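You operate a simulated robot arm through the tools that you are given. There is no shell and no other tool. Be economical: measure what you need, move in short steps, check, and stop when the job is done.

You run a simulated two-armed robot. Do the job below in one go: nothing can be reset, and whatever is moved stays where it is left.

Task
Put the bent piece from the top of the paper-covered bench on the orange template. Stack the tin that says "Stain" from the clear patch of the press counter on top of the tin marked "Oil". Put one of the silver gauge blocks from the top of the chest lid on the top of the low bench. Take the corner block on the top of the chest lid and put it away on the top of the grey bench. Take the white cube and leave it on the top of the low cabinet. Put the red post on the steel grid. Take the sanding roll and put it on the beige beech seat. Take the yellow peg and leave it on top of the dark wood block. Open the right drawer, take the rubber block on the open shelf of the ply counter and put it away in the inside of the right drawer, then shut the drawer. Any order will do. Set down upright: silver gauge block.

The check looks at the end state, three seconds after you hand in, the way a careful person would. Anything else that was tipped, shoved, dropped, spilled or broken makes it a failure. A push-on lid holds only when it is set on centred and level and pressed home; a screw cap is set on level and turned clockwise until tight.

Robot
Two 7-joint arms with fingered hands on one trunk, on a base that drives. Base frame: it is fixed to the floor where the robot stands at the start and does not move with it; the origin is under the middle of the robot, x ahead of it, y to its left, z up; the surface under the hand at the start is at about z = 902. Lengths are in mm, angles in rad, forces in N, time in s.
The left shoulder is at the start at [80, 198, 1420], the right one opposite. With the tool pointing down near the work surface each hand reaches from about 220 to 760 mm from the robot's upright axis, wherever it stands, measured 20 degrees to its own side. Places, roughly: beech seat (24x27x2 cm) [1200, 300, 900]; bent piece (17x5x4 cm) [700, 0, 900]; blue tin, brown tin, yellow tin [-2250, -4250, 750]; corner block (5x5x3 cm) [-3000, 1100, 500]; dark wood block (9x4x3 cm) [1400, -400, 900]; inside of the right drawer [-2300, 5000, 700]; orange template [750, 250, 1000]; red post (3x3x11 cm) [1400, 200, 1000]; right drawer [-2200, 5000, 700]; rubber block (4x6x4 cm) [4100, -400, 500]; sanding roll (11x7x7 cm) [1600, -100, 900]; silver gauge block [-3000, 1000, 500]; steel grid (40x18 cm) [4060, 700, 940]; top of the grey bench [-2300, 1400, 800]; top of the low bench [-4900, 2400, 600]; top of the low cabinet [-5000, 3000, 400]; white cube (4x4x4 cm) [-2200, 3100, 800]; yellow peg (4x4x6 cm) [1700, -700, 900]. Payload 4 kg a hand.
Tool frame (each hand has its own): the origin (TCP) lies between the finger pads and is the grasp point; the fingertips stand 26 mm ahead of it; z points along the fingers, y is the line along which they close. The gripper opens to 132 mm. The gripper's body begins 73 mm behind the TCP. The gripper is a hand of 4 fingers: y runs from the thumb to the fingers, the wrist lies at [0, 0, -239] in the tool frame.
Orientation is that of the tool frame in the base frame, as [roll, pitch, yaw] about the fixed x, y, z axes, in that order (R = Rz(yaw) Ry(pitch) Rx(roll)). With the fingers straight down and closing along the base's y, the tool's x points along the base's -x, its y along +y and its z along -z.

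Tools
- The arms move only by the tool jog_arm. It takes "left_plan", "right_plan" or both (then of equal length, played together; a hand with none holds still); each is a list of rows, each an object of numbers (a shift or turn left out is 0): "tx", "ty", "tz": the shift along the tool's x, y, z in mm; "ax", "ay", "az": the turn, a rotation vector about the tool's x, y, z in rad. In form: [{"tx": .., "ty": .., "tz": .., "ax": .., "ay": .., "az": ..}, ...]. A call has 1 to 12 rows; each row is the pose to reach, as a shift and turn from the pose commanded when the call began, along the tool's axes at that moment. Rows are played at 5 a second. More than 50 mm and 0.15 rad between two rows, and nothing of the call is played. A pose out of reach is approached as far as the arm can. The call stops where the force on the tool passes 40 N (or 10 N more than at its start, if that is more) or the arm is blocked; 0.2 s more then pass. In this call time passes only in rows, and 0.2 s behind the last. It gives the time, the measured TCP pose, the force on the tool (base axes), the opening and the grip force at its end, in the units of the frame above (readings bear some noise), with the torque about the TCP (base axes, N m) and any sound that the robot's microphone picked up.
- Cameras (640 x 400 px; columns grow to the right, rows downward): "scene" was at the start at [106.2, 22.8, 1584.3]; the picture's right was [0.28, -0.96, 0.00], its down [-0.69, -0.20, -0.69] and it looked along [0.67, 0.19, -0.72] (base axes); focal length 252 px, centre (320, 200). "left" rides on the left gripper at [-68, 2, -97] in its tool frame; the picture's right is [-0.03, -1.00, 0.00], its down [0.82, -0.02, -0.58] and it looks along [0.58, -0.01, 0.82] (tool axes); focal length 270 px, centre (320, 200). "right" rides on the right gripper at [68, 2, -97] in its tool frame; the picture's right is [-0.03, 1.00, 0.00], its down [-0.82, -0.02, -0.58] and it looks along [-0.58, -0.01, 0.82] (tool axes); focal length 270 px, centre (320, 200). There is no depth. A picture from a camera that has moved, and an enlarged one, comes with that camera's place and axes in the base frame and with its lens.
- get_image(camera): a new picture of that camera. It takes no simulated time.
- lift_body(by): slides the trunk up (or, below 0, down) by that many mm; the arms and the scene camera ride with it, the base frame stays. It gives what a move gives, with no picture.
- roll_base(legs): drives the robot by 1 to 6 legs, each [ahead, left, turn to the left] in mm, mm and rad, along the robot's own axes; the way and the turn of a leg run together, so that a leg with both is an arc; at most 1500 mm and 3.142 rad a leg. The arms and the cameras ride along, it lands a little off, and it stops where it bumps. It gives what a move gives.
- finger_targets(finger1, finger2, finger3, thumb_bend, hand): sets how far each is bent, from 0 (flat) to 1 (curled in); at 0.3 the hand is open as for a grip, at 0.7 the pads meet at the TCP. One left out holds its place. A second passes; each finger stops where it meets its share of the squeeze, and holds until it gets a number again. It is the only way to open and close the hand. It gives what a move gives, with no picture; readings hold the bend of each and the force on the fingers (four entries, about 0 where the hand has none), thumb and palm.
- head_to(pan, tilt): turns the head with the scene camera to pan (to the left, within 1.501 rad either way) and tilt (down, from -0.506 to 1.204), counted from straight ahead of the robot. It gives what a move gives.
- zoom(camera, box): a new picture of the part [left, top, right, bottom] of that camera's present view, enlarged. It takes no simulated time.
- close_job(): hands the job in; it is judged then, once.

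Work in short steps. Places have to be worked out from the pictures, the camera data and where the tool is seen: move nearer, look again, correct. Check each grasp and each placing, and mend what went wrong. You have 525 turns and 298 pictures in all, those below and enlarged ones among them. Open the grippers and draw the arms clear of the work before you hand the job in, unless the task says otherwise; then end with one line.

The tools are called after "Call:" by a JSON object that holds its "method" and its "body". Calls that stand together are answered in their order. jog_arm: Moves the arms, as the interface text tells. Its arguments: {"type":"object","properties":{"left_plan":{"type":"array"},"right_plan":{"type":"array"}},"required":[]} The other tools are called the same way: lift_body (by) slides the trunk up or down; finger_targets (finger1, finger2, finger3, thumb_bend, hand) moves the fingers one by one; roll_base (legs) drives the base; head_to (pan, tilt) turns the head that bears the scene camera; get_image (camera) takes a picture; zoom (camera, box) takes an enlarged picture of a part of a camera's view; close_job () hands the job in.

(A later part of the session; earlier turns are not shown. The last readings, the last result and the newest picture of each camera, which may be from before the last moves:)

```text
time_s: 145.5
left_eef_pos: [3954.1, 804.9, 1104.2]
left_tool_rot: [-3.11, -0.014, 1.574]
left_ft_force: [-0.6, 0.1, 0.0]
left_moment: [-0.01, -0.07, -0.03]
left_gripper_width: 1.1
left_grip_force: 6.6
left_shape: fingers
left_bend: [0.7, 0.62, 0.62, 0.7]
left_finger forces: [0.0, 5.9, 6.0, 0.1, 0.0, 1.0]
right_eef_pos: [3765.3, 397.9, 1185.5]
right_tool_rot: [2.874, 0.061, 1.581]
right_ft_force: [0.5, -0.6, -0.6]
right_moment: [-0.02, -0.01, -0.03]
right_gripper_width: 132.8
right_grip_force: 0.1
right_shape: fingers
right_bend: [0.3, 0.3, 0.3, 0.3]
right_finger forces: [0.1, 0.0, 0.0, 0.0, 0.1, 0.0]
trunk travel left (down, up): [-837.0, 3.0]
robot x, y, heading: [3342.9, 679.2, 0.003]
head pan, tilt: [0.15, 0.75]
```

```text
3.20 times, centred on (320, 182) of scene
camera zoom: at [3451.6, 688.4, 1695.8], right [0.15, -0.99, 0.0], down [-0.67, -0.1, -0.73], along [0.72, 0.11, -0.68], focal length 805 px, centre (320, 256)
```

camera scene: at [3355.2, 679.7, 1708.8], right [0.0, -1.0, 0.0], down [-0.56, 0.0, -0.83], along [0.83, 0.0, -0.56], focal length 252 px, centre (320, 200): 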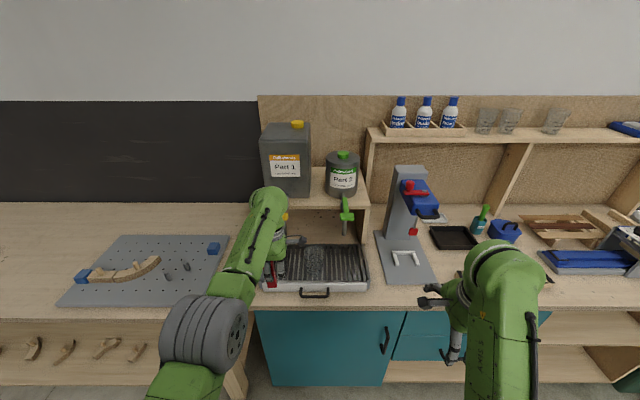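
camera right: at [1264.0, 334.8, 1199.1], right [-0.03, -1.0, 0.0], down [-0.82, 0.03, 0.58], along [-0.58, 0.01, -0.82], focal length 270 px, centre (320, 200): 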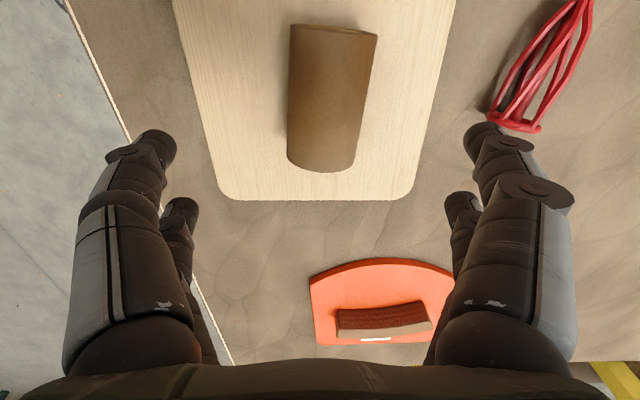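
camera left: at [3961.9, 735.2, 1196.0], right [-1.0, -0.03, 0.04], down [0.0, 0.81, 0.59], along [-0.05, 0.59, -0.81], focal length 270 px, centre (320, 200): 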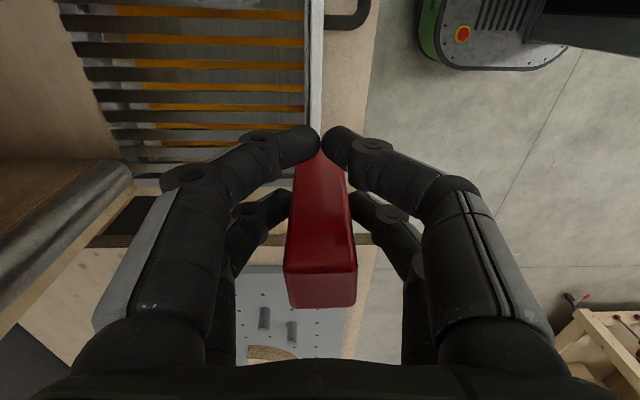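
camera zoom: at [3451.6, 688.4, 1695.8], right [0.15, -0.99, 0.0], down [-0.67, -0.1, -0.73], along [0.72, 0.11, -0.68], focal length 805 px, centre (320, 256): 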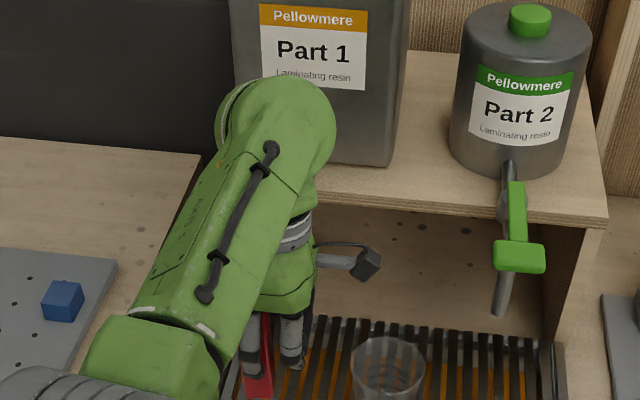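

The hand body bumped the left can's tap. I back off 80 mm and inspect.

Call:
{"method": "roll_base", "body": {"legs": [[-90, 0, 0]]}}

Call:
{"method": "get_image", "body": {"camera": "left"}}

Call:
{"method": "zoom", "body": {"camera": "scene", "box": [240, 70, 440, 195]}}

```text
time_s: 146.6
left_eef_pos: [3875.9, 802.5, 1097.6]
left_tool_rot: [-3.098, -0.015, 1.574]
left_ft_force: [0.1, -0.2, -1.2]
left_moment: [0.01, 0.07, 0.02]
left_gripper_width: 0.7
left_grip_force: 5.8
left_shape: fingers
left_bend: [0.7, 0.63, 0.62, 0.7]
left_finger forces: [0.0, 5.9, 5.8, 0.0, 0.0, 0.0]
right_eef_pos: [3688.9, 397.7, 1180.9]
right_tool_rot: [2.888, 0.064, 1.579]
right_ft_force: [0.6, -0.7, -0.8]
right_moment: [-0.03, 0.05, -0.02]
right_gripper_width: 133.1
right_grip_force: 0.0
right_shape: fingers
right_bend: [0.3, 0.3, 0.3, 0.3]
right_finger forces: [0.1, 0.0, 0.1, 0.0, 0.0, 0.0]
trunk travel left (down, up): [-837.0, 3.0]
robot x, y, heading: [3251.0, 677.0, 0.01]
head pan, tilt: [0.15, 0.75]
```

```text
228 pictures are left
camera left: at [3882.3, 733.7, 1193.1], right [-1.0, -0.03, 0.04], down [0.0, 0.81, 0.59], along [-0.05, 0.59, -0.81], focal length 270 px, centre (320, 200)
```

left: 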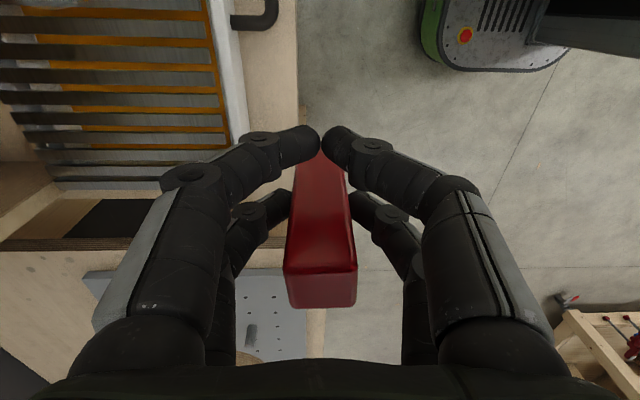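

```text
3.20 times, centred on (340, 132) of scene
camera zoom: at [3379.8, 688.3, 1694.5], right [0.15, -0.99, 0.0], down [-0.68, -0.1, -0.72], along [0.72, 0.11, -0.69], focal length 805 px, centre (256, 416)
```

zoom: 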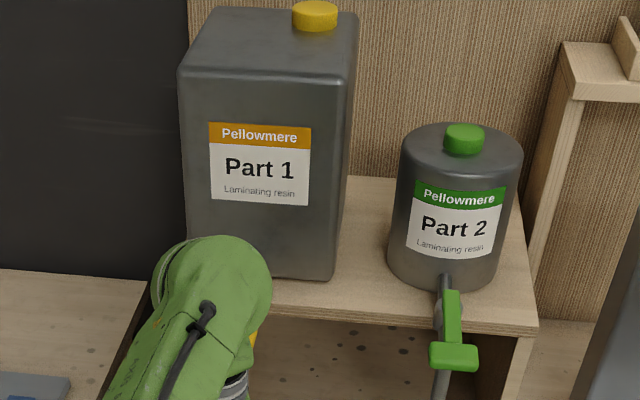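

The can seems in place; its spout pipe comes down at about x≈4040, y≈800 to z≈1075. With the hand's body lying across, I need to come in facing −y, so the narrow side points to the spout. First I re-level and raise the hand.

Call:
{"method": "jog_arm", "body": {"left_plan": [{"tz": -20, "ax": -0.043, "ay": -0.015}]}}

Call:
{"method": "roll_base", "body": {"legs": [[-250, 0, 0], [0, 630, 0], [0, 0, -1.58]]}}

Call:
{"method": "head_to", "body": {"pan": 0.9, "tilt": 0.7}}

Call:
{"method": "get_image", "body": {"camera": "scene"}}

```text
time_s: 147.0
left_eef_pos: [3860.2, 804.6, 1128.0]
left_tool_rot: [3.124, 0.001, 1.572]
left_ft_force: [-1.1, 0.0, -0.8]
left_moment: [0.0, -0.01, -0.01]
left_gripper_width: 0.9
left_grip_force: 5.8
left_shape: fingers
left_bend: [0.7, 0.63, 0.62, 0.7]
left_finger forces: [0.1, 6.0, 6.0, 0.1, 0.1, 0.0]
right_eef_pos: [3670.1, 398.8, 1188.9]
right_tool_rot: [2.872, 0.062, 1.576]
right_ft_force: [-0.5, -0.5, -0.1]
right_moment: [-0.01, -0.01, 0.01]
right_gripper_width: 132.9
right_grip_force: 0.1
right_shape: fingers
right_bend: [0.3, 0.3, 0.3, 0.3]
right_finger forces: [0.1, 0.1, 0.0, 0.0, 0.1, 0.0]
trunk travel left (down, up): [-837.0, 3.0]
robot x, y, heading: [3251.0, 674.5, 0.002]
head pan, tilt: [0.15, 0.75]
```

```text
time_s: 155.8
left_eef_pos: [3112.6, 681.8, 1123.7]
left_tool_rot: [3.131, 0.003, -0.032]
left_ft_force: [-0.1, 0.2, -0.1]
left_moment: [0.01, 0.05, -0.03]
left_gripper_width: 0.8
left_grip_force: 6.0
left_shape: fingers
left_bend: [0.7, 0.63, 0.62, 0.7]
left_finger forces: [0.0, 5.7, 5.8, 0.0, 0.1, 0.0]
right_eef_pos: [2711.3, 885.5, 1185.4]
right_tool_rot: [2.877, 0.064, -0.029]
right_ft_force: [-0.2, -0.1, 0.2]
right_moment: [-0.01, -0.03, -0.03]
right_gripper_width: 132.6
right_grip_force: 0.0
right_shape: fingers
right_bend: [0.3, 0.3, 0.3, 0.3]
right_finger forces: [0.0, 0.1, 0.1, 0.0, 0.0, 0.0]
trunk travel left (down, up): [-837.0, 3.0]
robot x, y, heading: [3000.1, 1297.7, -1.602]
head pan, tilt: [0.15, 0.75]
```

```text
time_s: 156.9
left_eef_pos: [3111.0, 683.0, 1123.0]
left_tool_rot: [3.13, 0.001, -0.032]
left_ft_force: [0.0, 0.0, -0.3]
left_moment: [0.0, 0.03, -0.02]
left_gripper_width: 0.9
left_grip_force: 5.3
left_shape: fingers
left_bend: [0.7, 0.63, 0.62, 0.7]
left_finger forces: [0.1, 5.6, 5.8, 0.0, 0.0, 0.0]
right_eef_pos: [2711.1, 886.2, 1185.9]
right_tool_rot: [2.877, 0.064, -0.027]
right_ft_force: [0.3, -0.3, 1.0]
right_moment: [-0.01, 0.0, -0.03]
right_gripper_width: 132.9
right_grip_force: 0.1
right_shape: fingers
right_bend: [0.3, 0.3, 0.3, 0.3]
right_finger forces: [0.1, 0.1, 0.0, 0.1, 0.1, 0.1]
trunk travel left (down, up): [-837.0, 3.0]
robot x, y, heading: [3002.2, 1305.4, -1.604]
head pan, tilt: [0.901, 0.7]
```

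```text
226 pictures are left
camera scene: at [3065.3, 1214.6, 1700.0], right [-0.65, -0.76, 0.0], down [-0.49, 0.42, -0.76], along [0.58, -0.49, -0.64], focal length 252 px, centre (320, 200)
```

scene: 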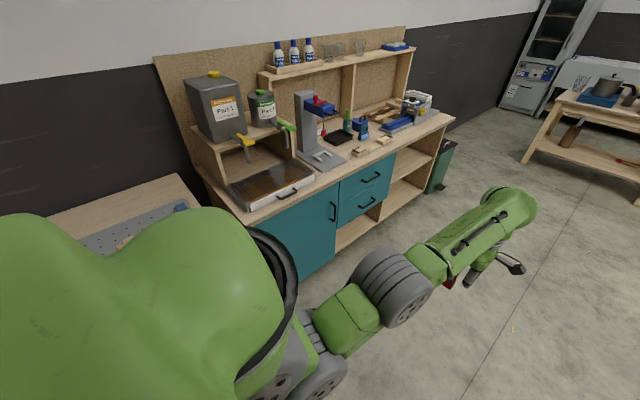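

A good oblique view; I zoom on the grid and spouts.

Call:
{"method": "zoom", "body": {"camera": "scene", "box": [180, 60, 340, 220]}}

```text
2.50 times, centred on (260, 140) of scene
camera zoom: at [3065.3, 1214.6, 1700.0], right [-0.65, -0.76, 0.0], down [-0.49, 0.42, -0.76], along [0.58, -0.49, -0.64], focal length 629 px, centre (470, 350)
```

zoom: 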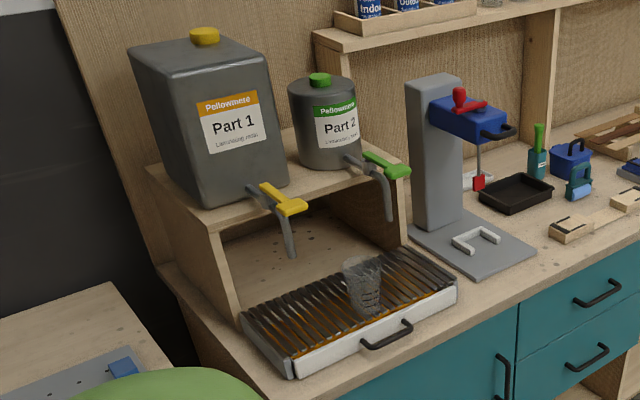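

Geometry: grid x 3963–4137, y 517–900; tap handle front x≈4030 at z≈1190, spout tip (4064,815,1060). I turn to heading −1.45 and slide left to about (3565,1310).

Call:
{"method": "roll_base", "body": {"legs": [[0, 0, 0.152], [62, 555, 0]]}}

Call:
{"method": "get_image", "body": {"camera": "scene"}}

```text
time_s: 160.9
left_eef_pos: [3786.2, 710.9, 1125.1]
left_tool_rot: [3.131, 0.002, 0.109]
left_ft_force: [0.5, 0.2, -0.8]
left_moment: [0.03, 0.0, 0.0]
left_gripper_width: 1.1
left_grip_force: 5.8
left_shape: fingers
left_bend: [0.7, 0.63, 0.62, 0.7]
left_finger forces: [0.1, 5.7, 5.7, 0.0, 0.0, 0.0]
right_eef_pos: [3360.2, 854.5, 1184.8]
right_tool_rot: [2.876, 0.06, 0.114]
right_ft_force: [-0.6, -0.1, 0.1]
right_moment: [-0.03, 0.01, 0.03]
right_gripper_width: 132.7
right_grip_force: 0.0
right_shape: fingers
right_bend: [0.3, 0.3, 0.3, 0.3]
right_finger forces: [0.0, 0.0, 0.0, 0.1, 0.0, 0.1]
trunk travel left (down, up): [-837.0, 3.0]
robot x, y, heading: [3592.9, 1306.5, -1.457]
head pan, tilt: [0.901, 0.7]
```

```text
224 pictures are left
camera scene: at [3663.6, 1230.4, 1700.2], right [-0.53, -0.85, 0.0], down [-0.54, 0.34, -0.77], along [0.65, -0.41, -0.64], focal length 252 px, centre (320, 200)
```

scene: 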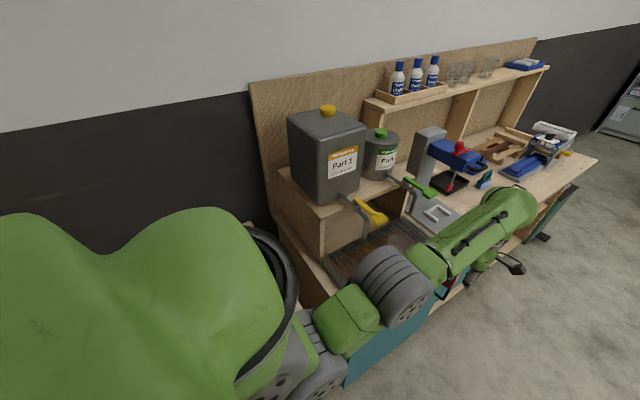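

I move the hand toward the spot (TCP 3967,848) at height.

Call:
{"method": "jog_arm", "body": {"left_plan": [{"tx": 20, "ty": -23}, {"tx": 50, "ty": -46}, {"tx": 85, "ty": -70}, {"tx": 120, "ty": -93}, {"tx": 155, "ty": -116}]}}

Call:
{"method": "get_image", "body": {"camera": "scene"}}

Call:
{"method": "get_image", "body": {"camera": "left"}}

```text
time_s: 162.1
left_eef_pos: [3929.5, 842.7, 1126.5]
left_tool_rot: [3.129, 0.002, 0.106]
left_ft_force: [-0.5, -0.1, -2.1]
left_moment: [-0.02, 0.02, -0.02]
left_gripper_width: 0.9
left_grip_force: 5.6
left_shape: fingers
left_bend: [0.7, 0.63, 0.62, 0.7]
left_finger forces: [0.1, 5.7, 5.7, 0.1, 0.0, 0.0]
right_eef_pos: [3363.7, 856.1, 1186.0]
right_tool_rot: [2.875, 0.064, 0.113]
right_ft_force: [0.8, 0.8, 0.2]
right_moment: [-0.01, -0.04, -0.02]
right_gripper_width: 132.8
right_grip_force: 0.0
right_shape: fingers
right_bend: [0.3, 0.3, 0.3, 0.3]
right_finger forces: [0.1, 0.0, 0.1, 0.0, 0.0, 0.0]
trunk travel left (down, up): [-837.0, 3.0]
robot x, y, heading: [3594.7, 1307.1, -1.458]
head pan, tilt: [0.901, 0.7]
```

```text
223 pictures are left
camera scene: at [3667.6, 1232.3, 1700.1], right [-0.53, -0.85, 0.0], down [-0.55, 0.34, -0.76], along [0.65, -0.41, -0.64], focal length 252 px, centre (320, 200)
```

scene: 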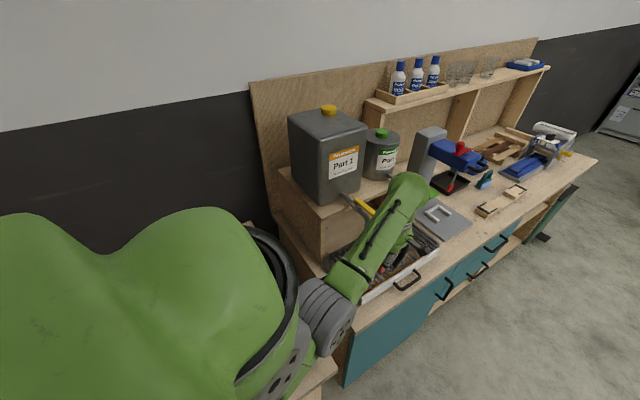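

```text
222 pictures are left
camera left: at [3863.1, 834.1, 1224.1], right [-0.13, 0.99, -0.01], down [0.81, 0.11, 0.58], along [0.57, 0.07, -0.82], focal length 270 px, centre (320, 200)
```

left: 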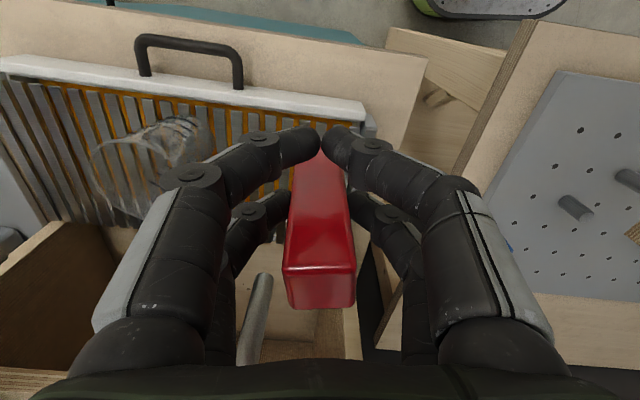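

Post now over (3949,845); grid's left edge y≈893, front x≈3960. I go 38 mm farther in.

Call:
{"method": "jog_arm", "body": {"left_plan": [{"tx": 12}, {"tx": 25}, {"tx": 38, "ty": 1}]}}

Call:
{"method": "get_image", "body": {"camera": "left"}}

Call:
{"method": "zoom", "body": {"camera": "scene", "box": [300, 150, 460, 310]}}

```text
time_s: 162.9
left_eef_pos: [3965.8, 844.4, 1125.2]
left_tool_rot: [3.129, 0.001, 0.109]
left_ft_force: [-0.7, 0.0, -0.3]
left_moment: [-0.03, -0.01, -0.01]
left_gripper_width: 0.8
left_grip_force: 6.0
left_shape: fingers
left_bend: [0.7, 0.63, 0.62, 0.7]
left_finger forces: [0.0, 6.0, 5.8, 0.0, 0.0, 0.0]
right_eef_pos: [3362.8, 854.4, 1185.2]
right_tool_rot: [2.876, 0.063, 0.112]
right_ft_force: [0.4, 0.0, 1.3]
right_moment: [0.0, -0.01, -0.01]
right_gripper_width: 132.8
right_grip_force: 0.0
right_shape: fingers
right_bend: [0.3, 0.3, 0.3, 0.3]
right_finger forces: [0.0, 0.1, 0.0, 0.0, 0.0, 0.1]
trunk travel left (down, up): [-837.0, 3.0]
robot x, y, heading: [3594.5, 1310.8, -1.462]
head pan, tilt: [0.901, 0.7]
```

```text
221 pictures are left
camera left: at [3900.0, 835.0, 1222.6], right [-0.13, 0.99, -0.01], down [0.81, 0.11, 0.58], along [0.57, 0.07, -0.82], focal length 270 px, centre (320, 200)
```

left: 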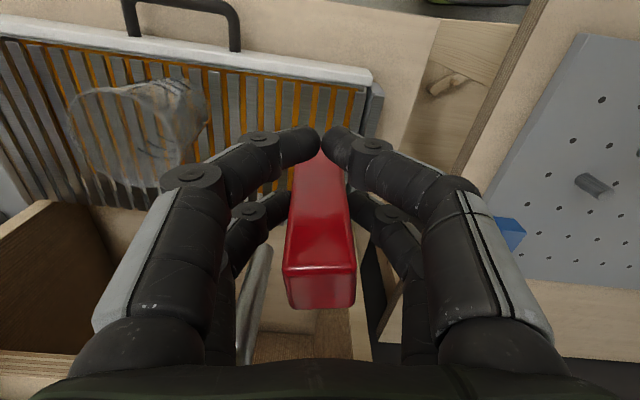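

```text
2.50 times, centred on (380, 230) of scene
camera zoom: at [3667.0, 1230.8, 1700.1], right [-0.53, -0.85, 0.0], down [-0.55, 0.34, -0.76], along [0.65, -0.41, -0.64], focal length 629 px, centre (170, 125)
```

zoom: 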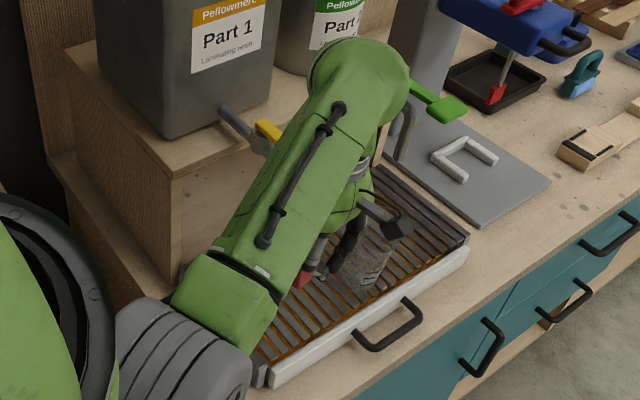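

The grid is right below the post. For spout clearance I shift 18 mm toward +y, then lower gradually.

Call:
{"method": "jog_arm", "body": {"left_plan": [{"ty": -10, "tx": -2}, {"ty": -18, "tx": -2, "tz": 10}, {"ty": -18, "tx": -2, "tz": 25}, {"ty": -18, "tx": -2, "tz": 40}]}}

Call:
{"method": "zoom", "body": {"camera": "scene", "box": [300, 150, 460, 310]}}

Call:
{"method": "get_image", "body": {"camera": "left"}}

```text
time_s: 163.9
left_eef_pos: [3964.3, 860.7, 1084.3]
left_tool_rot: [3.131, 0.002, 0.106]
left_ft_force: [-0.5, -0.3, -1.3]
left_moment: [-0.02, 0.01, 0.02]
left_gripper_width: 1.1
left_grip_force: 6.0
left_shape: fingers
left_bend: [0.7, 0.63, 0.62, 0.7]
left_finger forces: [0.1, 5.7, 5.7, 0.1, 0.1, 0.0]
right_eef_pos: [3362.5, 854.6, 1185.0]
right_tool_rot: [2.876, 0.064, 0.113]
right_ft_force: [-0.6, 0.0, 0.3]
right_moment: [0.0, 0.04, -0.01]
right_gripper_width: 132.8
right_grip_force: 0.1
right_shape: fingers
right_bend: [0.3, 0.3, 0.3, 0.3]
right_finger forces: [0.0, 0.1, 0.1, 0.0, 0.1, 0.0]
trunk travel left (down, up): [-837.0, 3.0]
robot x, y, heading: [3589.5, 1305.6, -1.457]
head pan, tilt: [0.901, 0.7]
```

```text
2.50 times, centred on (380, 230) of scene
camera zoom: at [3666.8, 1229.9, 1700.1], right [-0.53, -0.85, 0.0], down [-0.55, 0.34, -0.76], along [0.65, -0.41, -0.64], focal length 629 px, centre (170, 125)
```

zoom: 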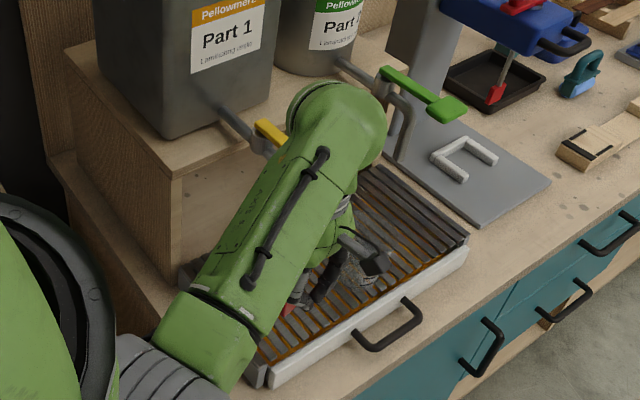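

```text
218 pictures are left
camera left: at [3897.8, 852.4, 1181.1], right [-0.13, 0.99, -0.01], down [0.81, 0.11, 0.58], along [0.57, 0.07, -0.82], focal length 270 px, centre (320, 200)
```

left: 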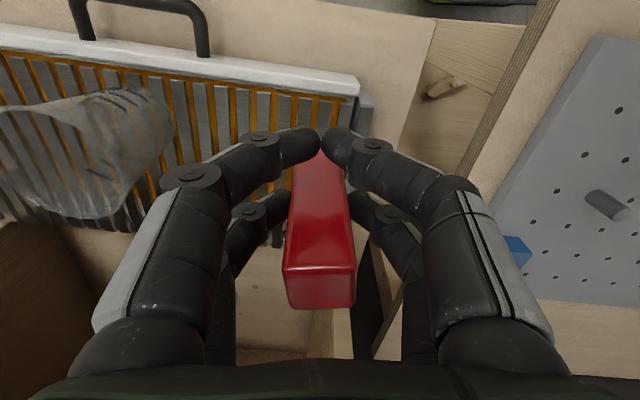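

Clear so far; lower 40 more, shifting 5 mm back toward the grid middle.

Call:
{"method": "jog_arm", "body": {"left_plan": [{"ty": 3, "tz": 12}, {"ty": 6, "tz": 25}, {"ty": 6, "tz": 40}]}}

Call:
{"method": "zoom", "body": {"camera": "scene", "box": [300, 150, 460, 310]}}

Call:
{"method": "get_image", "body": {"camera": "left"}}

```text
time_s: 164.7
left_eef_pos: [3963.1, 854.6, 1044.6]
left_tool_rot: [3.131, 0.003, 0.108]
left_ft_force: [-0.1, -1.2, -0.3]
left_moment: [-0.03, 0.02, 0.0]
left_gripper_width: 1.0
left_grip_force: 5.3
left_shape: fingers
left_bend: [0.7, 0.63, 0.62, 0.7]
left_finger forces: [0.0, 5.7, 5.8, 0.0, 0.0, 0.0]
right_eef_pos: [3362.6, 854.6, 1185.5]
right_tool_rot: [2.876, 0.063, 0.113]
right_ft_force: [0.2, 0.3, -0.1]
right_moment: [0.02, -0.01, -0.01]
right_gripper_width: 132.8
right_grip_force: 0.1
right_shape: fingers
right_bend: [0.3, 0.3, 0.3, 0.3]
right_finger forces: [0.1, 0.1, 0.0, 0.0, 0.1, 0.1]
trunk travel left (down, up): [-837.0, 3.0]
robot x, y, heading: [3593.0, 1301.3, -1.46]
head pan, tilt: [0.901, 0.7]
```

```text
2.50 times, centred on (380, 230) of scene
camera zoom: at [3666.8, 1230.6, 1700.1], right [-0.53, -0.85, 0.0], down [-0.55, 0.34, -0.76], along [0.65, -0.41, -0.64], focal length 629 px, centre (170, 125)
```

zoom: 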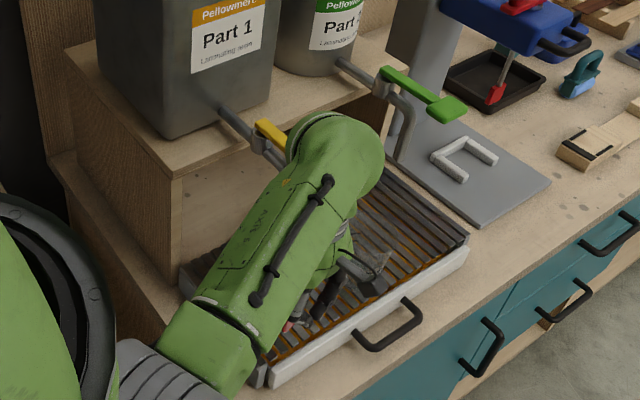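

```text
216 pictures are left
camera left: at [3897.1, 846.1, 1140.9], right [-0.13, 0.99, -0.01], down [0.81, 0.11, 0.58], along [0.57, 0.07, -0.82], focal length 270 px, centre (320, 200)
```

left: 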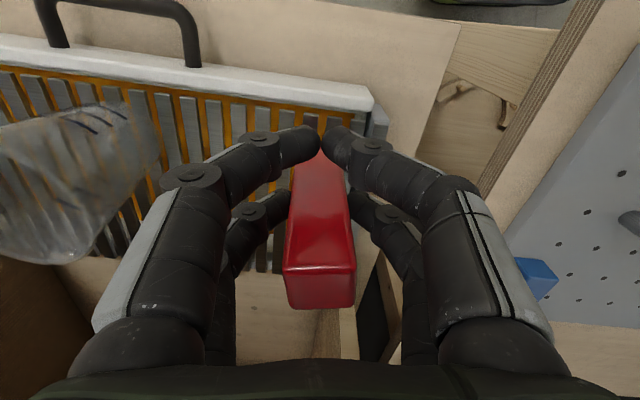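

Clear. Lower 24, then in small steps to contact.

Call:
{"method": "jog_arm", "body": {"left_plan": [{"tx": 2, "tz": 12}, {"tx": 4, "tz": 24}]}}

Call:
{"method": "jog_arm", "body": {"left_plan": [{"tz": 2}, {"tz": 4}, {"tz": 6}, {"tz": 8}]}}

```text
time_s: 165.3
left_eef_pos: [3968.2, 855.0, 1019.9]
left_tool_rot: [3.131, 0.0, 0.109]
left_ft_force: [-0.4, -0.5, -1.6]
left_moment: [0.01, 0.02, 0.0]
left_gripper_width: 1.0
left_grip_force: 5.7
left_shape: fingers
left_bend: [0.7, 0.63, 0.62, 0.7]
left_finger forces: [0.0, 5.7, 5.8, 0.0, 0.0, 0.0]
right_eef_pos: [3363.0, 853.7, 1185.9]
right_tool_rot: [2.878, 0.063, 0.114]
right_ft_force: [-0.2, -0.5, 0.5]
right_moment: [0.04, 0.01, 0.01]
right_gripper_width: 132.5
right_grip_force: 0.1
right_shape: fingers
right_bend: [0.3, 0.3, 0.3, 0.3]
right_finger forces: [0.0, 0.1, 0.1, 0.1, 0.0, 0.0]
trunk travel left (down, up): [-837.0, 3.0]
robot x, y, heading: [3595.2, 1307.2, -1.459]
head pan, tilt: [0.901, 0.7]
```

```text
time_s: 166.3
left_eef_pos: [3967.2, 857.0, 1011.0]
left_tool_rot: [3.131, 0.002, 0.109]
left_ft_force: [-0.8, -0.2, -0.8]
left_moment: [-0.04, -0.03, 0.01]
left_gripper_width: 1.0
left_grip_force: 5.7
left_shape: fingers
left_bend: [0.7, 0.63, 0.62, 0.7]
left_finger forces: [0.0, 5.7, 5.7, 0.1, 0.0, 0.0]
right_eef_pos: [3361.6, 854.3, 1185.8]
right_tool_rot: [2.876, 0.064, 0.114]
right_ft_force: [-1.1, 0.5, 0.5]
right_moment: [0.01, 0.02, 0.0]
right_gripper_width: 132.7
right_grip_force: 0.1
right_shape: fingers
right_bend: [0.3, 0.3, 0.3, 0.3]
right_finger forces: [0.0, 0.0, 0.0, 0.0, 0.1, 0.0]
trunk travel left (down, up): [-837.0, 3.0]
robot x, y, heading: [3591.2, 1308.5, -1.459]
head pan, tilt: [0.901, 0.7]
```

Call:
{"method": "jog_arm", "body": {"left_plan": [{"tz": 2}, {"tz": 4}, {"tz": 6}, {"tz": 8}]}}

Call:
{"method": "get_image", "body": {"camera": "left"}}

```text
time_s: 167.3
left_eef_pos: [3966.1, 856.8, 1005.3]
left_tool_rot: [3.127, 0.0, 0.109]
left_ft_force: [-5.2, -0.4, 11.7]
left_moment: [-0.03, -0.17, 0.0]
left_gripper_width: 0.8
left_grip_force: 8.3
left_shape: fingers
left_bend: [0.7, 0.64, 0.65, 0.7]
left_finger forces: [0.0, 8.1, 8.1, 0.1, 0.0, 0.0]
right_eef_pos: [3358.4, 855.7, 1186.2]
right_tool_rot: [2.874, 0.061, 0.113]
right_ft_force: [1.2, 0.2, 0.0]
right_moment: [0.02, 0.03, 0.04]
right_gripper_width: 133.1
right_grip_force: 0.1
right_shape: fingers
right_bend: [0.3, 0.3, 0.3, 0.3]
right_finger forces: [0.0, 0.0, 0.0, 0.0, 0.0, 0.1]
trunk travel left (down, up): [-837.0, 3.0]
robot x, y, heading: [3591.3, 1302.1, -1.458]
head pan, tilt: [0.901, 0.7]
```

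```text
215 pictures are left
camera left: at [3899.3, 848.1, 1102.8], right [-0.13, 0.99, -0.01], down [0.81, 0.12, 0.58], along [0.57, 0.06, -0.82], focal length 270 px, centre (320, 200)
```

left: 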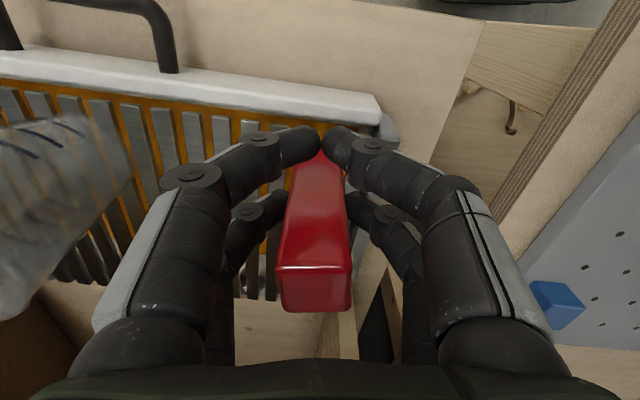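

Contact (11.7 N). I relieve by 4 mm, then release slowly.

Call:
{"method": "jog_arm", "body": {"left_plan": [{"tz": -3.5}]}}

Call:
{"method": "finger_targets", "body": {"hand": "left", "finger1": 0.55, "finger2": 0.55, "finger3": 0.55, "thumb_bend": 0.55}}

Call:
{"method": "get_image", "body": {"camera": "left"}}

```text
time_s: 167.7
left_eef_pos: [3967.5, 857.9, 1008.1]
left_tool_rot: [3.133, 0.002, 0.108]
left_ft_force: [-2.9, 0.2, 6.7]
left_moment: [0.0, -0.09, 0.04]
left_gripper_width: 1.0
left_grip_force: 7.1
left_shape: fingers
left_bend: [0.7, 0.64, 0.65, 0.7]
left_finger forces: [0.0, 6.7, 7.0, 0.0, 0.1, 0.1]
right_eef_pos: [3361.7, 854.2, 1184.9]
right_tool_rot: [2.876, 0.063, 0.114]
right_ft_force: [-0.5, 0.3, 0.1]
right_moment: [0.04, 0.02, 0.02]
right_gripper_width: 132.8
right_grip_force: 0.2
right_shape: fingers
right_bend: [0.3, 0.3, 0.3, 0.3]
right_finger forces: [0.0, 0.0, 0.0, 0.1, 0.0, 0.0]
trunk travel left (down, up): [-837.0, 3.0]
robot x, y, heading: [3590.0, 1305.5, -1.465]
head pan, tilt: [0.901, 0.7]
```

```text
time_s: 168.7
left_eef_pos: [3968.5, 856.6, 1006.8]
left_tool_rot: [3.131, 0.0, 0.108]
left_ft_force: [-0.3, 0.3, -0.2]
left_moment: [-0.03, 0.01, 0.01]
left_gripper_width: 48.4
left_grip_force: 0.1
left_shape: fingers
left_bend: [0.55, 0.55, 0.55, 0.55]
left_finger forces: [0.1, 0.0, 0.1, 0.0, 0.0, 0.0]
right_eef_pos: [3362.4, 855.0, 1185.6]
right_tool_rot: [2.876, 0.064, 0.113]
right_ft_force: [-0.7, -0.3, 0.0]
right_moment: [0.01, 0.0, 0.02]
right_gripper_width: 132.5
right_grip_force: 0.1
right_shape: fingers
right_bend: [0.3, 0.3, 0.3, 0.3]
right_finger forces: [0.0, 0.0, 0.0, 0.1, 0.0, 0.0]
trunk travel left (down, up): [-837.0, 3.0]
robot x, y, heading: [3588.9, 1308.2, -1.462]
head pan, tilt: [0.901, 0.7]
```

```text
214 pictures are left
camera left: at [3901.4, 847.8, 1103.8], right [-0.13, 0.99, -0.01], down [0.81, 0.11, 0.58], along [0.57, 0.07, -0.82], focal length 270 px, centre (320, 200)
```

left: 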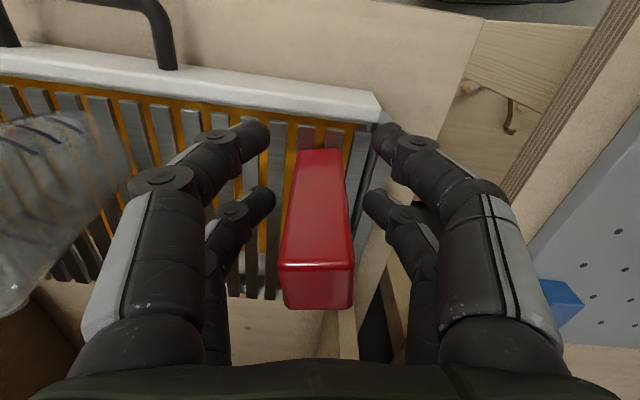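

The post stands upright on the grid. Open a little more and go straight up.

Call:
{"method": "finger_targets", "body": {"hand": "left", "finger1": 0.46, "finger2": 0.46, "finger3": 0.46, "thumb_bend": 0.46}}

Call:
{"method": "jog_arm", "body": {"left_plan": [{"tz": -25}, {"tz": -55}, {"tz": -85}, {"tz": -115}]}}

Call:
{"method": "jog_arm", "body": {"left_plan": [{"tx": -40}, {"tx": -80, "ty": 10}, {"tx": -120, "ty": 20}, {"tx": -160, "ty": 40}, {"tx": -180, "ty": 60}]}}

Call:
{"method": "get_image", "body": {"camera": "scene"}}

```text
time_s: 169.7
left_eef_pos: [3966.9, 857.9, 1006.5]
left_tool_rot: [3.133, 0.003, 0.108]
left_ft_force: [0.2, 1.5, -0.2]
left_moment: [0.03, 0.02, -0.02]
left_gripper_width: 78.9
left_grip_force: 0.0
left_shape: fingers
left_bend: [0.46, 0.46, 0.46, 0.46]
left_finger forces: [0.0, 0.1, 0.1, 0.0, 0.1, 0.1]
right_eef_pos: [3361.3, 853.6, 1185.6]
right_tool_rot: [2.876, 0.063, 0.114]
right_ft_force: [0.3, -0.8, 0.1]
right_moment: [0.02, 0.01, 0.03]
right_gripper_width: 132.8
right_grip_force: 0.1
right_shape: fingers
right_bend: [0.3, 0.3, 0.3, 0.3]
right_finger forces: [0.1, 0.1, 0.0, 0.1, 0.1, 0.2]
trunk travel left (down, up): [-837.0, 3.0]
robot x, y, heading: [3592.6, 1304.5, -1.462]
head pan, tilt: [0.901, 0.7]
```

```text
time_s: 170.7
left_eef_pos: [3967.5, 856.7, 1121.7]
left_tool_rot: [3.131, -0.001, 0.108]
left_ft_force: [-0.2, -0.8, 0.4]
left_moment: [0.02, -0.05, -0.01]
left_gripper_width: 79.3
left_grip_force: 0.1
left_shape: fingers
left_bend: [0.46, 0.46, 0.46, 0.46]
left_finger forces: [0.1, 0.4, 0.0, 0.1, 0.0, 0.0]
right_eef_pos: [3361.7, 853.4, 1185.3]
right_tool_rot: [2.876, 0.063, 0.112]
right_ft_force: [-0.6, 0.9, 0.0]
right_moment: [0.01, 0.03, 0.03]
right_gripper_width: 132.8
right_grip_force: 0.0
right_shape: fingers
right_bend: [0.3, 0.3, 0.3, 0.3]
right_finger forces: [0.1, 0.0, 0.0, 0.0, 0.0, 0.0]
trunk travel left (down, up): [-837.0, 3.0]
robot x, y, heading: [3593.1, 1302.6, -1.461]
head pan, tilt: [0.901, 0.7]
```

```text
time_s: 171.9
left_eef_pos: [3793.8, 774.4, 1121.1]
left_tool_rot: [3.134, 0.0, 0.109]
left_ft_force: [-0.5, -0.1, -0.3]
left_moment: [0.01, -0.03, 0.03]
left_gripper_width: 79.3
left_grip_force: 0.1
left_shape: fingers
left_bend: [0.46, 0.46, 0.46, 0.46]
left_finger forces: [0.0, 0.0, 0.1, 0.0, 0.0, 0.0]
right_eef_pos: [3362.3, 851.7, 1185.2]
right_tool_rot: [2.877, 0.063, 0.114]
right_ft_force: [-0.4, -0.1, -0.2]
right_moment: [0.0, 0.0, 0.04]
right_gripper_width: 133.1
right_grip_force: 0.1
right_shape: fingers
right_bend: [0.3, 0.3, 0.3, 0.3]
right_finger forces: [0.0, 0.0, 0.0, 0.1, 0.0, 0.0]
trunk travel left (down, up): [-837.0, 3.0]
robot x, y, heading: [3587.7, 1305.9, -1.461]
head pan, tilt: [0.901, 0.7]
```

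```text
213 pictures are left
camera scene: at [3665.2, 1228.4, 1700.0], right [-0.53, -0.85, 0.0], down [-0.54, 0.34, -0.76], along [0.65, -0.41, -0.64], focal length 252 px, centre (320, 200)
```

scene: 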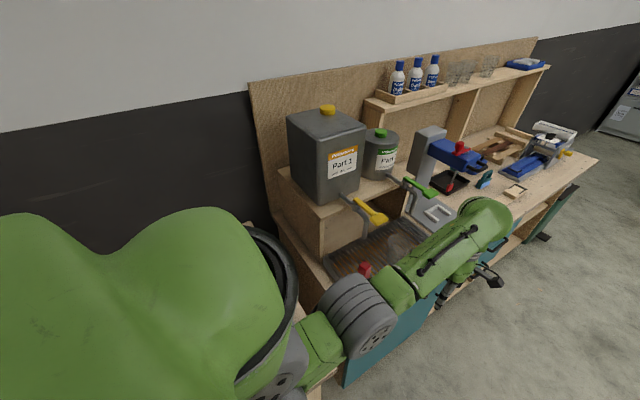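

Post placed. Now the rubber block on the open shelf: I move off, face +x and slide right to y≈−400.

Call:
{"method": "roll_base", "body": {"legs": [[0, -550, 0], [0, 0, 1.461], [0, -1400, 0], [0, -300, 0]]}}

Call:
{"method": "head_to", "body": {"pan": 0.0, "tilt": 0.7}}

Call:
{"method": "get_image", "body": {"camera": "scene"}}

```text
time_s: 186.8
left_eef_pos: [3567.8, -300.7, 1119.6]
left_tool_rot: [3.132, 0.004, 1.55]
left_ft_force: [-0.2, 0.6, -1.3]
left_moment: [-0.02, 0.02, -0.02]
left_gripper_width: 79.2
left_grip_force: 0.0
left_shape: fingers
left_bend: [0.46, 0.46, 0.46, 0.46]
left_finger forces: [0.0, 0.0, 0.0, 0.0, 0.0, 0.1]
right_eef_pos: [3433.7, -720.1, 1186.0]
right_tool_rot: [2.875, 0.067, 1.554]
right_ft_force: [-0.5, 0.4, 0.0]
right_moment: [-0.03, -0.02, 0.0]
right_gripper_width: 132.8
right_grip_force: 0.0
right_shape: fingers
right_bend: [0.3, 0.3, 0.3, 0.3]
right_finger forces: [0.1, 0.0, 0.0, 0.0, 0.1, 0.1]
trunk travel left (down, up): [-837.0, 3.0]
robot x, y, heading: [3015.4, -437.4, -0.024]
head pan, tilt: [0.901, 0.7]
```

```text
time_s: 188.0
left_eef_pos: [3566.2, -303.0, 1119.8]
left_tool_rot: [3.131, 0.001, 1.546]
left_ft_force: [0.1, -0.4, 0.6]
left_moment: [-0.02, 0.01, -0.02]
left_gripper_width: 79.2
left_grip_force: 0.1
left_shape: fingers
left_bend: [0.46, 0.46, 0.46, 0.46]
left_finger forces: [0.1, 0.0, 0.1, 0.0, 0.0, 0.0]
right_eef_pos: [3433.2, -722.8, 1187.2]
right_tool_rot: [2.876, 0.063, 1.554]
right_ft_force: [0.2, 0.2, 0.4]
right_moment: [-0.01, 0.01, 0.02]
right_gripper_width: 132.8
right_grip_force: 0.0
right_shape: fingers
right_bend: [0.3, 0.3, 0.3, 0.3]
right_finger forces: [0.0, 0.1, 0.1, 0.1, 0.0, 0.1]
trunk travel left (down, up): [-837.0, 3.0]
robot x, y, heading: [3014.0, -436.5, -0.02]
head pan, tilt: [0.0, 0.7]
```

```text
212 pictures are left
camera scene: at [3130.1, -436.9, 1700.0], right [-0.02, -1.0, 0.0], down [-0.64, 0.01, -0.76], along [0.76, -0.02, -0.64], focal length 252 px, centre (320, 200)
```

scene: 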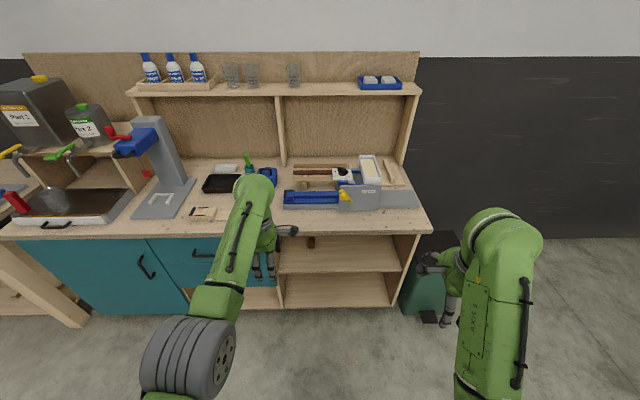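

I lower the trunk 500 to look into the shelf.

Call:
{"method": "lift_body", "body": {"by": -550}}

Call:
{"method": "head_to", "body": {"pan": 0.0, "tilt": 0.45}}

Call:
{"method": "get_image", "body": {"camera": "scene"}}

```text
refused: -550 is not a number from -400 to 400
```

```text
time_s: 188.8
left_eef_pos: [3567.5, -303.9, 1121.0]
left_tool_rot: [3.132, 0.002, 1.547]
left_ft_force: [0.9, 0.7, 0.0]
left_moment: [0.01, 0.0, 0.0]
left_gripper_width: 78.9
left_grip_force: 0.1
left_shape: fingers
left_bend: [0.46, 0.46, 0.46, 0.46]
left_finger forces: [0.2, 0.0, 0.0, 0.0, 0.1, 0.0]
right_eef_pos: [3433.2, -721.7, 1185.9]
right_tool_rot: [2.877, 0.063, 1.554]
right_ft_force: [-0.6, 0.4, 0.2]
right_moment: [0.02, 0.02, -0.01]
right_gripper_width: 132.8
right_grip_force: 0.0
right_shape: fingers
right_bend: [0.3, 0.3, 0.3, 0.3]
right_finger forces: [0.0, 0.0, 0.0, 0.0, 0.1, 0.0]
trunk travel left (down, up): [-837.0, 3.0]
robot x, y, heading: [3019.7, -437.0, -0.022]
head pan, tilt: [0.0, 0.45]
```

```text
211 pictures are left
camera scene: at [3137.1, -437.4, 1722.2], right [-0.02, -1.0, 0.0], down [-0.44, 0.01, -0.9], along [0.9, -0.02, -0.44], focal length 252 px, centre (320, 200)
```

scene: 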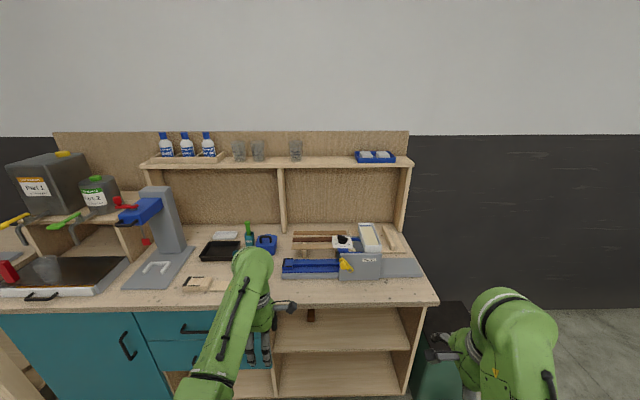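

Limit is 400 per call; I lower 400 and then 150.

Call:
{"method": "lift_body", "body": {"by": -400}}

Call:
{"method": "lift_body", "body": {"by": -150}}

Call:
{"method": "get_image", "body": {"camera": "scene"}}

```text
time_s: 192.6
left_eef_pos: [3573.4, -304.2, 714.6]
left_tool_rot: [-3.141, 0.0, 1.548]
left_ft_force: [-0.5, -1.1, -0.4]
left_moment: [-0.01, -0.05, 0.02]
left_gripper_width: 79.3
left_grip_force: 0.1
left_shape: fingers
left_bend: [0.46, 0.46, 0.46, 0.46]
left_finger forces: [0.0, 0.0, 0.1, 0.0, 0.0, 0.0]
right_eef_pos: [3439.3, -724.4, 781.1]
right_tool_rot: [2.886, 0.063, 1.555]
right_ft_force: [-0.6, 0.4, 0.1]
right_moment: [0.02, 0.02, 0.0]
right_gripper_width: 133.0
right_grip_force: 0.1
right_shape: fingers
right_bend: [0.3, 0.3, 0.3, 0.3]
right_finger forces: [0.1, 0.0, 0.1, 0.0, 0.0, 0.1]
trunk travel left (down, up): [-437.0, 403.0]
robot x, y, heading: [3015.8, -432.8, -0.024]
head pan, tilt: [0.0, 0.45]
```

```text
time_s: 194.3
left_eef_pos: [3574.3, -303.2, 562.2]
left_tool_rot: [-3.138, -0.001, 1.548]
left_ft_force: [-0.2, -0.7, -0.1]
left_moment: [0.01, -0.03, -0.02]
left_gripper_width: 79.5
left_grip_force: 0.1
left_shape: fingers
left_bend: [0.46, 0.46, 0.46, 0.46]
left_finger forces: [0.0, 0.0, 0.0, 0.0, 0.0, 0.0]
right_eef_pos: [3440.3, -722.9, 629.2]
right_tool_rot: [2.886, 0.064, 1.554]
right_ft_force: [-0.9, 0.0, 1.0]
right_moment: [-0.01, -0.03, 0.0]
right_gripper_width: 132.8
right_grip_force: 0.1
right_shape: fingers
right_bend: [0.3, 0.3, 0.3, 0.3]
right_finger forces: [0.0, 0.0, 0.0, 0.1, 0.1, 0.0]
trunk travel left (down, up): [-287.0, 553.0]
robot x, y, heading: [3017.3, -437.4, -0.02]
head pan, tilt: [0.0, 0.45]
```

```text
210 pictures are left
camera scene: at [3150.6, -439.6, 1169.0], right [-0.02, -1.0, 0.0], down [-0.45, 0.01, -0.89], along [0.89, -0.02, -0.45], focal length 252 px, centre (320, 200)
```

scene: 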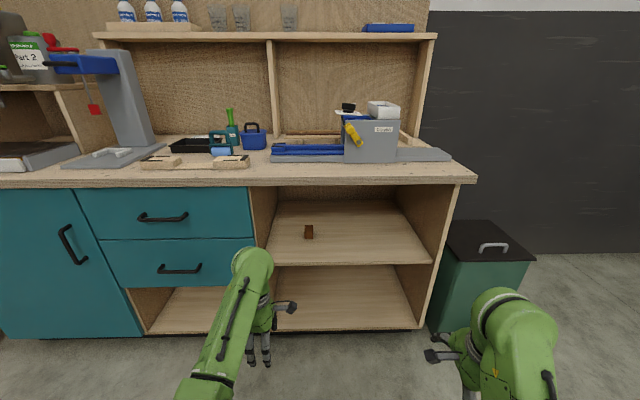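

The small brown block on the middle shelf is the rubber block, about (4090,−410). I zoom for its pose.

Call:
{"method": "zoom", "body": {"camera": "scene", "box": [260, 190, 360, 252]}}

Call:
{"method": "lift_body", "body": {"by": -200}}

Call:
{"method": "get_image", "body": {"camera": "scene"}}

```text
6.40 times, centred on (310, 221) of scene
camera zoom: at [3150.6, -439.6, 1169.0], right [-0.02, -1.0, 0.0], down [-0.45, 0.01, -0.89], along [0.89, -0.02, -0.45], focal length 1610 px, centre (384, 66)
```

zoom: 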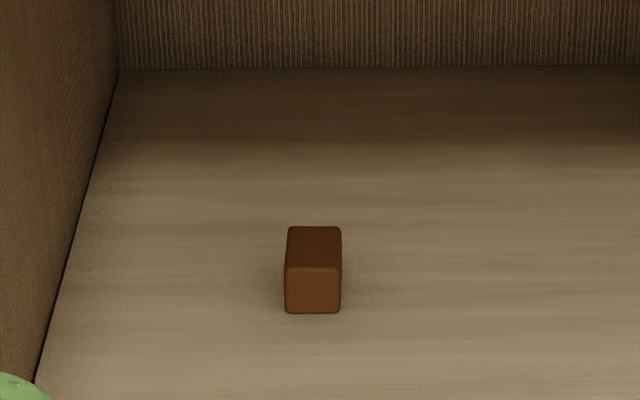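

```text
time_s: 196.5
left_eef_pos: [3571.4, -302.8, 360.0]
left_tool_rot: [-3.133, 0.002, 1.548]
left_ft_force: [-0.1, 0.0, 0.6]
left_moment: [0.03, 0.0, 0.0]
left_gripper_width: 79.2
left_grip_force: 0.1
left_shape: fingers
left_bend: [0.46, 0.46, 0.46, 0.46]
left_finger forces: [0.0, 0.1, 0.1, 0.0, 0.1, 0.0]
right_eef_pos: [3439.7, -723.3, 426.5]
right_tool_rot: [2.894, 0.064, 1.555]
right_ft_force: [-0.2, -0.7, 0.8]
right_moment: [-0.02, 0.01, 0.04]
right_gripper_width: 132.8
right_grip_force: 0.1
right_shape: fingers
right_bend: [0.3, 0.3, 0.3, 0.3]
right_finger forces: [0.0, 0.0, 0.0, 0.0, 0.0, 0.1]
trunk travel left (down, up): [-87.0, 753.0]
robot x, y, heading: [3015.9, -434.3, -0.023]
head pan, tilt: [0.0, 0.45]
```

```text
208 pictures are left
camera scene: at [3153.0, -438.9, 969.1], right [-0.02, -1.0, 0.0], down [-0.45, 0.01, -0.89], along [0.89, -0.02, -0.45], focal length 252 px, centre (320, 200)
```

scene: 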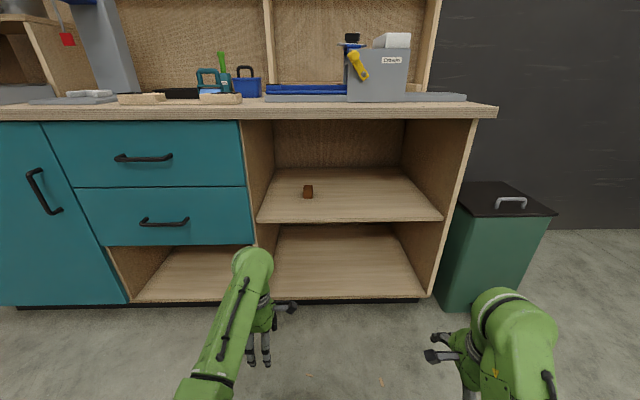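

Triangulation: shelf z≈519, block front x≈4061, centre (4091,−411,539), 38 wide in y. I'll use the right hand tilted ~40° forward, coming in under the counter. First I re-level the right hand.

Call:
{"method": "jog_arm", "body": {"right_plan": [{"ty": 30, "ax": 0.124}, {"ty": 70, "ax": 0.248}, {"ty": 100, "ax": 0.248, "tz": -40}]}}

Call:
{"method": "jog_arm", "body": {"right_plan": [{"az": -0.144, "ay": 0.03}, {"az": -0.288, "ay": 0.06}, {"az": -0.432, "ay": 0.06}, {"az": -0.577, "ay": 0.06}, {"az": -0.721, "ay": 0.06}, {"az": -0.865, "ay": 0.06}, {"az": -1.01, "ay": 0.06}, {"az": -1.154, "ay": 0.05}, {"az": -1.298, "ay": 0.05}, {"az": -1.443, "ay": 0.05}, {"az": -1.587, "ay": 0.05}]}}

```text
time_s: 197.3
left_eef_pos: [3566.3, -303.8, 370.7]
left_tool_rot: [3.132, 0.002, 1.548]
left_ft_force: [-0.2, -0.3, 0.1]
left_moment: [-0.03, -0.03, 0.01]
left_gripper_width: 79.2
left_grip_force: 0.0
left_shape: fingers
left_bend: [0.46, 0.46, 0.46, 0.46]
left_finger forces: [0.0, 0.0, 0.0, 0.0, 0.0, 0.0]
right_eef_pos: [3560.2, -728.5, 483.8]
right_tool_rot: [3.124, 0.064, 1.553]
right_ft_force: [0.1, 0.7, 0.2]
right_moment: [-0.02, 0.0, -0.02]
right_gripper_width: 133.1
right_grip_force: 0.0
right_shape: fingers
right_bend: [0.3, 0.3, 0.3, 0.3]
right_finger forces: [0.1, 0.0, 0.0, 0.0, 0.0, 0.0]
right hand out of reach, approached as far as the arm can: row 1, 2, 3
trunk travel left (down, up): [-87.0, 753.0]
robot x, y, heading: [3019.1, -436.6, -0.022]
head pan, tilt: [0.0, 0.45]
```

```text
time_s: 199.7
left_eef_pos: [3567.1, -302.8, 369.9]
left_tool_rot: [3.13, 0.003, 1.548]
left_ft_force: [-0.2, -0.1, -0.3]
left_moment: [0.02, -0.02, 0.01]
left_gripper_width: 79.3
left_grip_force: 0.1
left_shape: fingers
left_bend: [0.46, 0.46, 0.46, 0.46]
left_finger forces: [0.1, 0.0, 0.0, 0.0, 0.1, 0.0]
right_eef_pos: [3560.0, -729.0, 485.1]
right_tool_rot: [-3.108, -0.018, -3.14]
right_ft_force: [-0.2, 0.6, 0.1]
right_moment: [0.02, 0.01, 0.03]
right_gripper_width: 132.9
right_grip_force: 0.1
right_shape: fingers
right_bend: [0.3, 0.3, 0.3, 0.3]
right_finger forces: [0.1, 0.0, 0.0, 0.0, 0.1, 0.0]
trunk travel left (down, up): [-87.0, 753.0]
robot x, y, heading: [3015.3, -431.2, -0.021]
head pan, tilt: [0.0, 0.45]
```

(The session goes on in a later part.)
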